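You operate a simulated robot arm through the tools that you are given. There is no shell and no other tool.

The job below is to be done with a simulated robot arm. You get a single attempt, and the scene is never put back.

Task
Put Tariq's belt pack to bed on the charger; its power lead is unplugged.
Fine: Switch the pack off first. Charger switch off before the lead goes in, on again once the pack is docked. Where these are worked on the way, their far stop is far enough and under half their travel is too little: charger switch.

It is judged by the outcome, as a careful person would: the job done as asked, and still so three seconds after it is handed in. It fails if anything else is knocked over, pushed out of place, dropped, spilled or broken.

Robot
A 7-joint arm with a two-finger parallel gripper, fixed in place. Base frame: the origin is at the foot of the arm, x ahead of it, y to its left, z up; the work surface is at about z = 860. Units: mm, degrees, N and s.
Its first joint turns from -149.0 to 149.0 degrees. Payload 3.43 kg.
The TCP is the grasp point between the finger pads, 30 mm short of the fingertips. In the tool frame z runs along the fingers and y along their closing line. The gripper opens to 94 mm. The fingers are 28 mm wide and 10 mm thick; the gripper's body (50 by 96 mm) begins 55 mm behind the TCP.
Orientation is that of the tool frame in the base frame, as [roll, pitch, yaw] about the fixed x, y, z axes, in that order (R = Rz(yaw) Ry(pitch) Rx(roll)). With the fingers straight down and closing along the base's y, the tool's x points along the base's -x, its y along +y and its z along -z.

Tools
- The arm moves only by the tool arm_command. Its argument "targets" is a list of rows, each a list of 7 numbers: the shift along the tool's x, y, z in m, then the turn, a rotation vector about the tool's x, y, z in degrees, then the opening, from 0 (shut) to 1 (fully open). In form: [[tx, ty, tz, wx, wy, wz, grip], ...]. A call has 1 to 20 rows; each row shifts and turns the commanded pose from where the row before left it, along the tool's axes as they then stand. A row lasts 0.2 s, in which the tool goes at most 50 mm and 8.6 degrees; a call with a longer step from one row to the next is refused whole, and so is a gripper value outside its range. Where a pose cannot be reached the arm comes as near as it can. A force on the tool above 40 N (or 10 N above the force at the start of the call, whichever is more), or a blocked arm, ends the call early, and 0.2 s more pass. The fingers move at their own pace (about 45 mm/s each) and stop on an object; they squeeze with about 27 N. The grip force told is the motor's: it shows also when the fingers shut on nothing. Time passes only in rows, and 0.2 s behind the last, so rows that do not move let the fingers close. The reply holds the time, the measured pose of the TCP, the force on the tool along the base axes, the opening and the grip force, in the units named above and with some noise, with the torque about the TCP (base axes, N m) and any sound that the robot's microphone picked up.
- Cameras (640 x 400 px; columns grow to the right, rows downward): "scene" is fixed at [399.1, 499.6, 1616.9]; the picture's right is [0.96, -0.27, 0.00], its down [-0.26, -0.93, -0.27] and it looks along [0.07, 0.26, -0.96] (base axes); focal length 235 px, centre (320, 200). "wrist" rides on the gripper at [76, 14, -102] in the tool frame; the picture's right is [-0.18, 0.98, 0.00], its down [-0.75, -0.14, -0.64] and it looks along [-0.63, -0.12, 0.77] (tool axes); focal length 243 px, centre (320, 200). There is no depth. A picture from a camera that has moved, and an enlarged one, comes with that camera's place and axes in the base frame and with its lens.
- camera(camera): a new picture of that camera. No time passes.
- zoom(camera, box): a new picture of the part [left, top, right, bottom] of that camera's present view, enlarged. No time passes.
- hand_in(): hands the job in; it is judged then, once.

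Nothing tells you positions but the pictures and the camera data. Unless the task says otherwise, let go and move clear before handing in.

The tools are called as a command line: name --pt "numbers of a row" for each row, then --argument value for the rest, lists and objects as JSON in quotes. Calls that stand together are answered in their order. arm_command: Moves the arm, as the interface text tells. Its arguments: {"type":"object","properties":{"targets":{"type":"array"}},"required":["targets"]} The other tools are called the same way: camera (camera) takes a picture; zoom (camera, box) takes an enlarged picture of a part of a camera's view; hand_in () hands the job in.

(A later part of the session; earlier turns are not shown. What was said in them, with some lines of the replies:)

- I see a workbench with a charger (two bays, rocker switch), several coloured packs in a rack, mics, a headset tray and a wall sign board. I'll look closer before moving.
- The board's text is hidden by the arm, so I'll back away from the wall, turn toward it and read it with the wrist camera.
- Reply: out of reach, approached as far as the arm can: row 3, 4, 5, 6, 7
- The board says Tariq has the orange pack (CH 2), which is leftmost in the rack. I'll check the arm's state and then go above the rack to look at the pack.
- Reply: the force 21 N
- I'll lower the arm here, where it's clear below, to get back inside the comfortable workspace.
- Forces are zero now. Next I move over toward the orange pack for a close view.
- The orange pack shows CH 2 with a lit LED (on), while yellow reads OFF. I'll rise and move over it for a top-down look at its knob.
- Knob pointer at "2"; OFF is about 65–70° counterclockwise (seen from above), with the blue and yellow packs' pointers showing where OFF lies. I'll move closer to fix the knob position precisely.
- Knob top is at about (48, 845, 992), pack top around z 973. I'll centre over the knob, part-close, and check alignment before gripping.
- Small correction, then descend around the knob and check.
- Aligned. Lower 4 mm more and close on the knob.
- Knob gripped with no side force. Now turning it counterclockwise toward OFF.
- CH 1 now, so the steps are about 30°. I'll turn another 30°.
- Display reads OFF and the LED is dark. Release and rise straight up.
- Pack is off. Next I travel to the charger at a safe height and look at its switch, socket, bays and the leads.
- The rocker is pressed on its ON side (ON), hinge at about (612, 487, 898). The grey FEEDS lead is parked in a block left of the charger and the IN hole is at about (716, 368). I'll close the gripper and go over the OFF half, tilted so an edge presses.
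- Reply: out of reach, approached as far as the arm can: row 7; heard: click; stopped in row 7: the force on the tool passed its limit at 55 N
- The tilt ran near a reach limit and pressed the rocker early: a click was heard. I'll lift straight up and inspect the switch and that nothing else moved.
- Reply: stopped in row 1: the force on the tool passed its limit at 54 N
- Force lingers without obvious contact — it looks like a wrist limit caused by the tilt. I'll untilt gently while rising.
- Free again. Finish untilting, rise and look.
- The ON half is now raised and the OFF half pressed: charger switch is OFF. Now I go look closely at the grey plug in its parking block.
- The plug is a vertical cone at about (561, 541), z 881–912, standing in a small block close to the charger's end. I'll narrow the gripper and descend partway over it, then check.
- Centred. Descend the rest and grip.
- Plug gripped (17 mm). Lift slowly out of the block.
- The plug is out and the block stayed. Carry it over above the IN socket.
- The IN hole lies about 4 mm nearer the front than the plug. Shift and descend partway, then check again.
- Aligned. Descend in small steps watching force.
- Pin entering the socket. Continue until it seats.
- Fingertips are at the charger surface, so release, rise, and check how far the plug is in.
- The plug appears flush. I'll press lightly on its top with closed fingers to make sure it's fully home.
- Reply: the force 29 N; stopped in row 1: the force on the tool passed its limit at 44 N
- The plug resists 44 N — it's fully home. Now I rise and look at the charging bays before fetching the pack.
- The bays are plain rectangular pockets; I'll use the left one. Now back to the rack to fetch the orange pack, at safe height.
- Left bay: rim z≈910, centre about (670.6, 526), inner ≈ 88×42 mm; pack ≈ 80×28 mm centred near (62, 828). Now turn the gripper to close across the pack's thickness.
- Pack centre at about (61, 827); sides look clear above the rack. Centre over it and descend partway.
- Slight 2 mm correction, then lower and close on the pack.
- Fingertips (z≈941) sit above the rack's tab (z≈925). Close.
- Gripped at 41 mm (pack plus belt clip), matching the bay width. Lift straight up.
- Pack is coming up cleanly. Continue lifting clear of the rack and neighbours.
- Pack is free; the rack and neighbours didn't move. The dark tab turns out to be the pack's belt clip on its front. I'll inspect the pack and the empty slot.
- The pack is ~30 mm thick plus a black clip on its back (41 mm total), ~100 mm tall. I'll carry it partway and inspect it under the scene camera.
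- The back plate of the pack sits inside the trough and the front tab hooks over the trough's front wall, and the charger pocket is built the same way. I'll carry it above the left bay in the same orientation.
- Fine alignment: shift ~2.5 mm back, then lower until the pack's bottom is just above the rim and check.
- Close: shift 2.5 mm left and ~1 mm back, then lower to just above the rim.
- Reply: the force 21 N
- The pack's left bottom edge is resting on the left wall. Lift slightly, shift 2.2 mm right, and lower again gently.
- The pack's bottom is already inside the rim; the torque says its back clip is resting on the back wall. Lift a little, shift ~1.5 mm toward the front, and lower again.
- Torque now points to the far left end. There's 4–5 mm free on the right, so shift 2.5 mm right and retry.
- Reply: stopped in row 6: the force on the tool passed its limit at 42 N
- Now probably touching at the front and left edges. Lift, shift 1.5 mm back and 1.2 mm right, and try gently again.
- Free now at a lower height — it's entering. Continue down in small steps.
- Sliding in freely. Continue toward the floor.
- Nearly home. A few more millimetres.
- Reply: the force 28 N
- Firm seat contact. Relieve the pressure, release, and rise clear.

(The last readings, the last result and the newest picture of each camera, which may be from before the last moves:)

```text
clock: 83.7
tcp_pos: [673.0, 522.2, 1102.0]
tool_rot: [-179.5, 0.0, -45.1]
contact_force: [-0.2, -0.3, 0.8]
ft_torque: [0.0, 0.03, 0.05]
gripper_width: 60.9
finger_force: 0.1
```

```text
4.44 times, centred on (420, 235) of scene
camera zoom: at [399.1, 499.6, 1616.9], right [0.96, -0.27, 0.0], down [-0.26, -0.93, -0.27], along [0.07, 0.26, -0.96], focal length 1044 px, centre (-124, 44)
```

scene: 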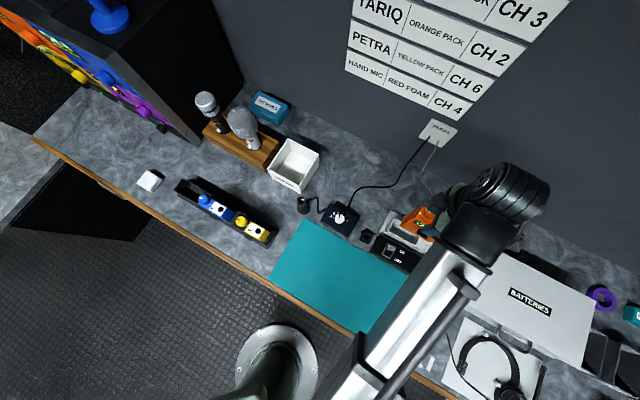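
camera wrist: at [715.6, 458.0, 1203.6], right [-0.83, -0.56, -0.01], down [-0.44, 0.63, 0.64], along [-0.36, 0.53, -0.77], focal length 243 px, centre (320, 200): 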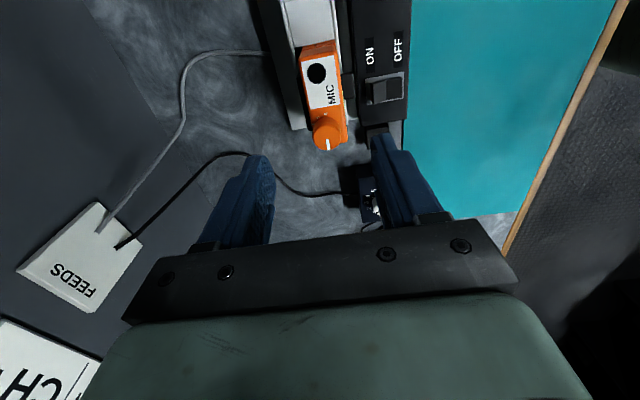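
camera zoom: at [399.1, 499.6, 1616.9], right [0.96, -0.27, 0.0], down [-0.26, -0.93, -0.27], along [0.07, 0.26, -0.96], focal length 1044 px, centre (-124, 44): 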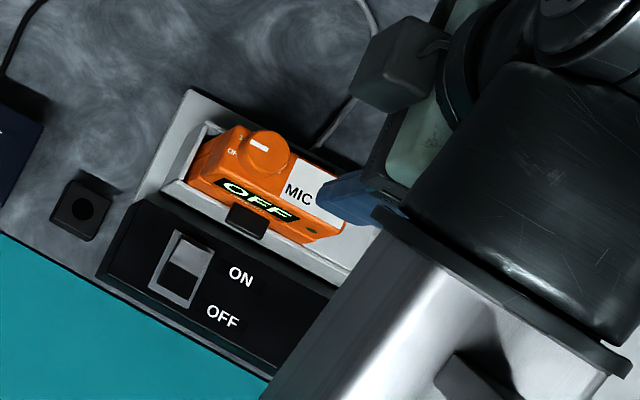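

Pack is docked and reads OFF. To press the ON half without nearing the pack, I'll use just the rear finger of the wide-open gripper, moving the gripper body forward of the pack.

arm_command --pt "-0.0069 0.0374 0.01 0 0 0 0.8" --pt "-0.0069 0.0374 0.02 0 0 0 1" --pt "-0.0069 0.0374 0.02 0 0 0 1" --pt "0 0 0.03 0 0 0 1" --pt "0 0 0.03 0 0 0 1" --pt "0 0 0 0 0 0 1" --pt "0 0 0 0 0 0 1"

camera --camera "wrist"

camera --camera "scene"

zoom --camera "wrist" --box '[160, 40, 360, 200]'

```text
clock: 85.3
tcp_pos: [584.8, 459.6, 992.4]
tool_rot: [-179.5, -0.1, -45.0]
contact_force: [0.4, -0.8, -0.3]
ft_torque: [0.0, -0.03, -0.03]
gripper_width: 93.7
finger_force: 0.1
```

```text
taken
camera wrist: at [627.5, 396.1, 1095.0], right [-0.83, -0.56, -0.01], down [-0.44, 0.63, 0.64], along [-0.36, 0.53, -0.77], focal length 243 px, centre (320, 200)
```

wrist: 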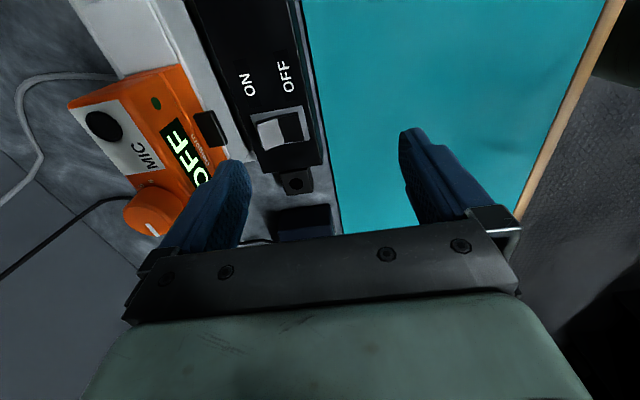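

```text
taken
```

scene: 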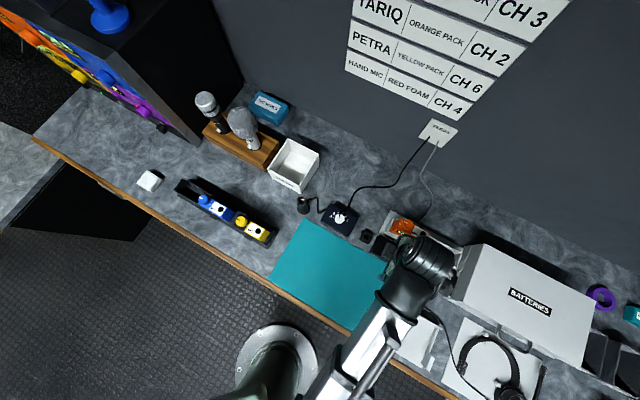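

```text
2.50 times, centred on (260, 120) of wrist
camera zoom: at [627.5, 396.1, 1095.0], right [-0.83, -0.56, -0.01], down [-0.44, 0.63, 0.64], along [-0.36, 0.53, -0.77], focal length 606 px, centre (470, 400)
```

zoom: 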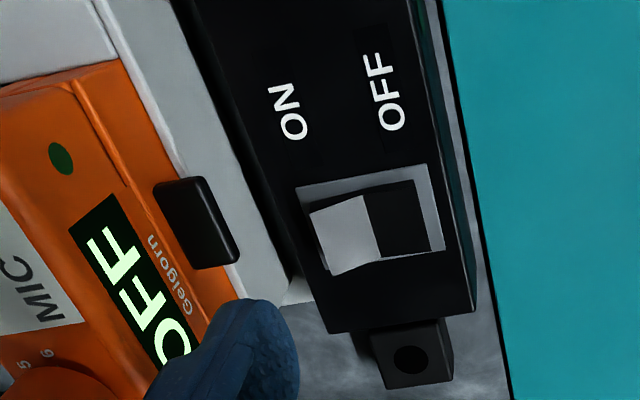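

Clear view: ON half raised. Shift the rear finger over the outer part of the ON half and come down close.

arm_command --pt "0.0015 0.0075 0 0 0 0 1" --pt "0 0 0.02 0 0 0 1" --pt "0 0 0.015 0 0 0 1" --pt "0 0 0 0 0 0 1" --pt "0 0 0 0 0 0 1"

zoom --camera "wrist" --box '[160, 40, 360, 200]'

```text
clock: 86.5
tcp_pos: [577.7, 451.0, 955.8]
tool_rot: [-179.5, 0.0, -45.0]
contact_force: [0.8, 0.1, 0.6]
ft_torque: [0.01, 0.03, 0.03]
gripper_width: 94.2
finger_force: 0.0
```

```text
2.50 times, centred on (260, 120) of wrist
camera zoom: at [620.0, 387.3, 1058.9], right [-0.83, -0.56, -0.01], down [-0.44, 0.63, 0.64], along [-0.36, 0.53, -0.77], focal length 606 px, centre (470, 400)
```

zoom: 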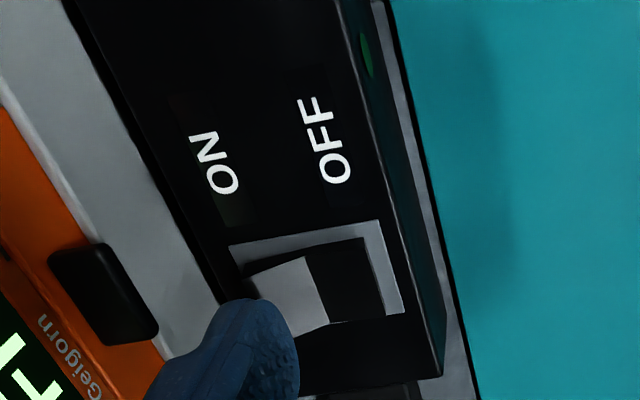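

arm_command --pt "0 -0.002 0 0 0 0 1" --pt "0 0 0.004 0 0 0 1" --pt "0 0 0.004 0 0 0 1" --pt "0 0 0 0 0 0 1"

zoom --camera "wrist" --box '[160, 40, 360, 200]'

```text
clock: 87.5
tcp_pos: [577.4, 454.3, 947.4]
tool_rot: [-179.5, -0.1, -45.0]
contact_force: [-0.4, 0.2, 0.6]
ft_torque: [0.01, 0.02, 0.01]
gripper_width: 94.0
finger_force: 0.1
```

```text
2.50 times, centred on (260, 120) of wrist
camera zoom: at [620.5, 389.8, 1050.4], right [-0.83, -0.56, -0.01], down [-0.44, 0.63, 0.64], along [-0.36, 0.53, -0.77], focal length 606 px, centre (470, 400)
```

zoom: 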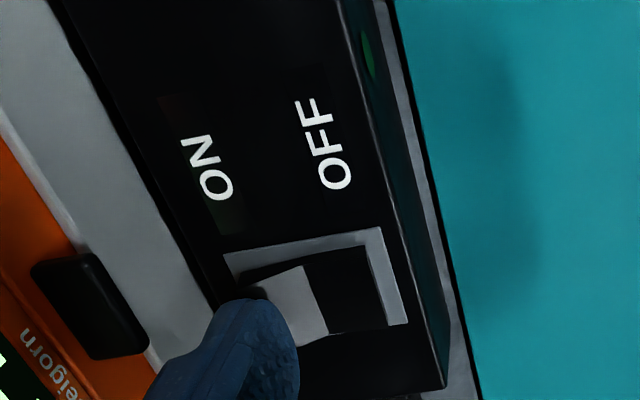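

Well placed over the ON half and clear of the pack's tab. Press down in small steps.

arm_command --pt "0 0 0.002 0 0 0 1" --pt "0 0 0.002 0 0 0 1" --pt "0 0 0.002 0 0 0 1" --pt "0 0 0.002 0 0 0 1" --pt "0 0 0 0 0 0 1"

```text
clock: 88.7
tcp_pos: [578.5, 453.3, 939.3]
tool_rot: [-179.5, -0.1, -45.0]
contact_force: [-0.5, -0.6, -0.2]
ft_torque: [-0.02, 0.01, 0.0]
gripper_width: 94.1
finger_force: 0.2
heard: click
```

A click. Press a little further to reach its stop.

arm_command --pt "0 0 0.002 0 0 0 1" --pt "0 0 0.002 0 0 0 1" --pt "0 0 0 0 0 0 1"

zoom --camera "wrist" --box '[160, 40, 360, 200]'

```text
clock: 89.5
tcp_pos: [577.9, 452.5, 938.1]
tool_rot: [-179.3, -0.1, -45.0]
contact_force: [0.5, -1.9, 30.6]
ft_torque: [1.25, -1.23, -0.1]
gripper_width: 93.5
finger_force: 0.1
```

```text
2.50 times, centred on (260, 120) of wrist
camera zoom: at [620.6, 389.2, 1039.5], right [-0.83, -0.56, -0.01], down [-0.44, 0.63, 0.64], along [-0.35, 0.54, -0.77], focal length 606 px, centre (470, 400)
```

zoom: 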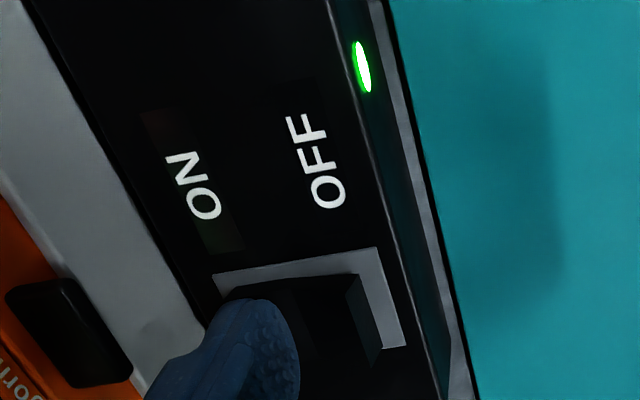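

The charger's green LED lit up: switch is on, with power and the pack docked. Lift straight up, move clear and verify everything.

arm_command --pt "0 0 -0.005 0 0 0 1" --pt "0 0 -0.02 0 0 0 1" --pt "0 0 -0.03 0 0 0 1" --pt "0 0 -0.03 0 0 0 1" --pt "-0.03 0 -0.02 0 0 0 1" --pt "-0.04 0 0 0 0 0 1" --pt "-0.04 0 0 0 0 0 1" --pt "-0.04 0 0 0 0 0 1" --pt "-0.04 0 0 0 0 0 1" --pt "-0.04 0 0 0 0 0 1" --pt "0 0 0 0 0 0 1"

camera --camera "scene"

zoom --camera "scene" --box '[360, 190, 480, 290]'

camera --camera "wrist"

```text
clock: 91.9
tcp_pos: [418.6, 620.6, 1040.4]
tool_rot: [-179.5, -0.1, -45.0]
contact_force: [0.5, -0.1, 0.0]
ft_torque: [0.02, -0.02, -0.01]
gripper_width: 94.0
finger_force: 0.2
```

```text
taken
```

scene: 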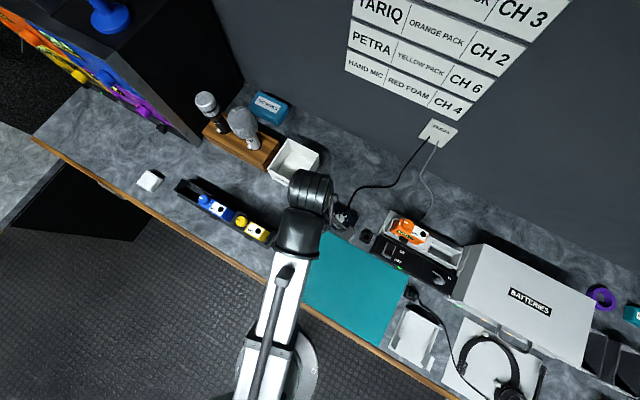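

```text
4.00 times, centred on (420, 240) of scene
camera zoom: at [399.1, 499.6, 1616.9], right [0.96, -0.27, 0.0], down [-0.26, -0.93, -0.27], along [0.07, 0.26, -0.96], focal length 940 px, centre (-80, 40)
```

zoom: 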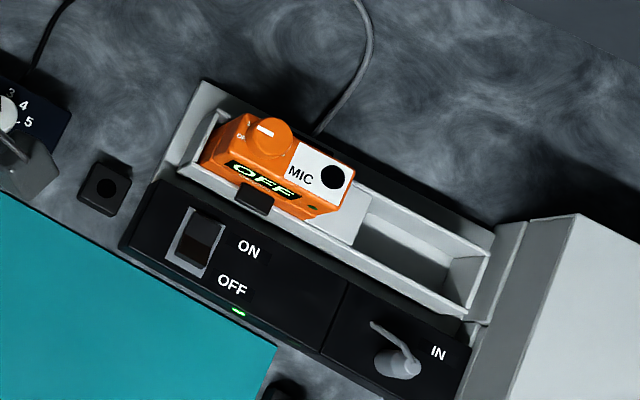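

```text
taken
camera wrist: at [460.5, 555.3, 1142.7], right [-0.83, -0.56, -0.01], down [-0.44, 0.63, 0.64], along [-0.36, 0.53, -0.77], focal length 243 px, centre (320, 200)
```

wrist: 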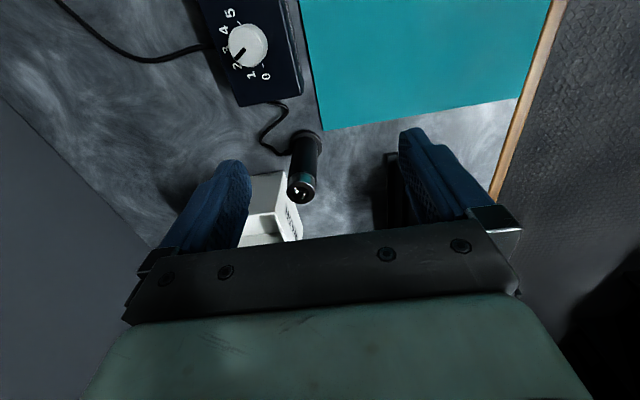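

zoom --camera "scene" --box '[390, 250, 440, 285]'

zoom --camera "scene" --box '[395, 210, 450, 255]'

```text
11.43 times, centred on (415, 268) of scene
camera zoom: at [399.1, 499.6, 1616.9], right [0.96, -0.27, 0.0], down [-0.26, -0.93, -0.27], along [0.07, 0.26, -0.96], focal length 2685 px, centre (-766, -571)
```

zoom: 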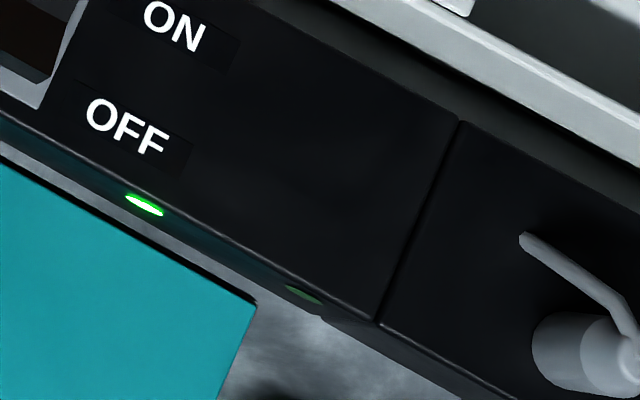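

```text
8.89 times, centred on (422, 232) of scene
camera zoom: at [399.1, 499.6, 1616.9], right [0.96, -0.27, 0.0], down [-0.26, -0.93, -0.27], along [0.07, 0.26, -0.96], focal length 2088 px, centre (-591, -89)
```

zoom: 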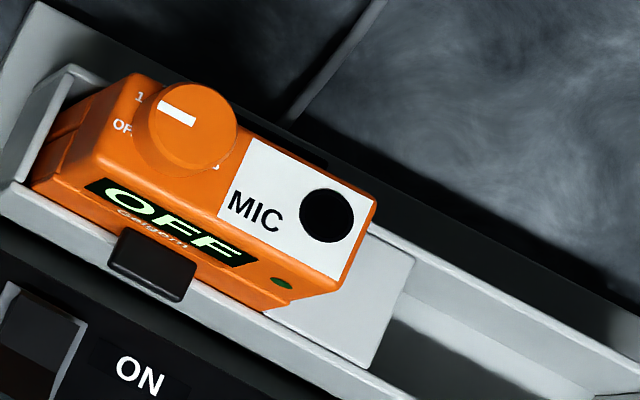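

The left-bay LED is lit and the right, empty bay's is dark, so the pack is powered and charging. It shows OFF, the lead is in, the switch is on, nothing else looks moved, and the arm is clear. Handing in.

hand_in

```text
The job is handed in.
```

Tariq's belt pack, the orange one on CH 2, is docked in the charger's left bay. That bay's green light is lit, and I've handed the job in.

1. **Pack off:** I turned its knob from channel 2 to OFF, and its display now reads OFF.
2. **Charger off:** I pressed the charger switch to OFF. It clicked slightly earlier than I meant, because my arm hit a reach limit and pressed hard (about 55 N). The charger stayed where it was.
3. **Lead in:** I moved the grey power lead from its parking block to the IN socket and pressed it home. It didn't move further under about 44 N.
4. **Pack docked:** It took several tries to line the pack up with the bay, and one bumped the rim at about 42 N. After that it slid in freely and is seated on the bay floor.
5. **Charger on:** I pressed the switch to ON and heard it click. The light for the empty right bay is still dark.

In the last pictures nothing else had been moved or knocked over. The gripper is open and clear of the bench.
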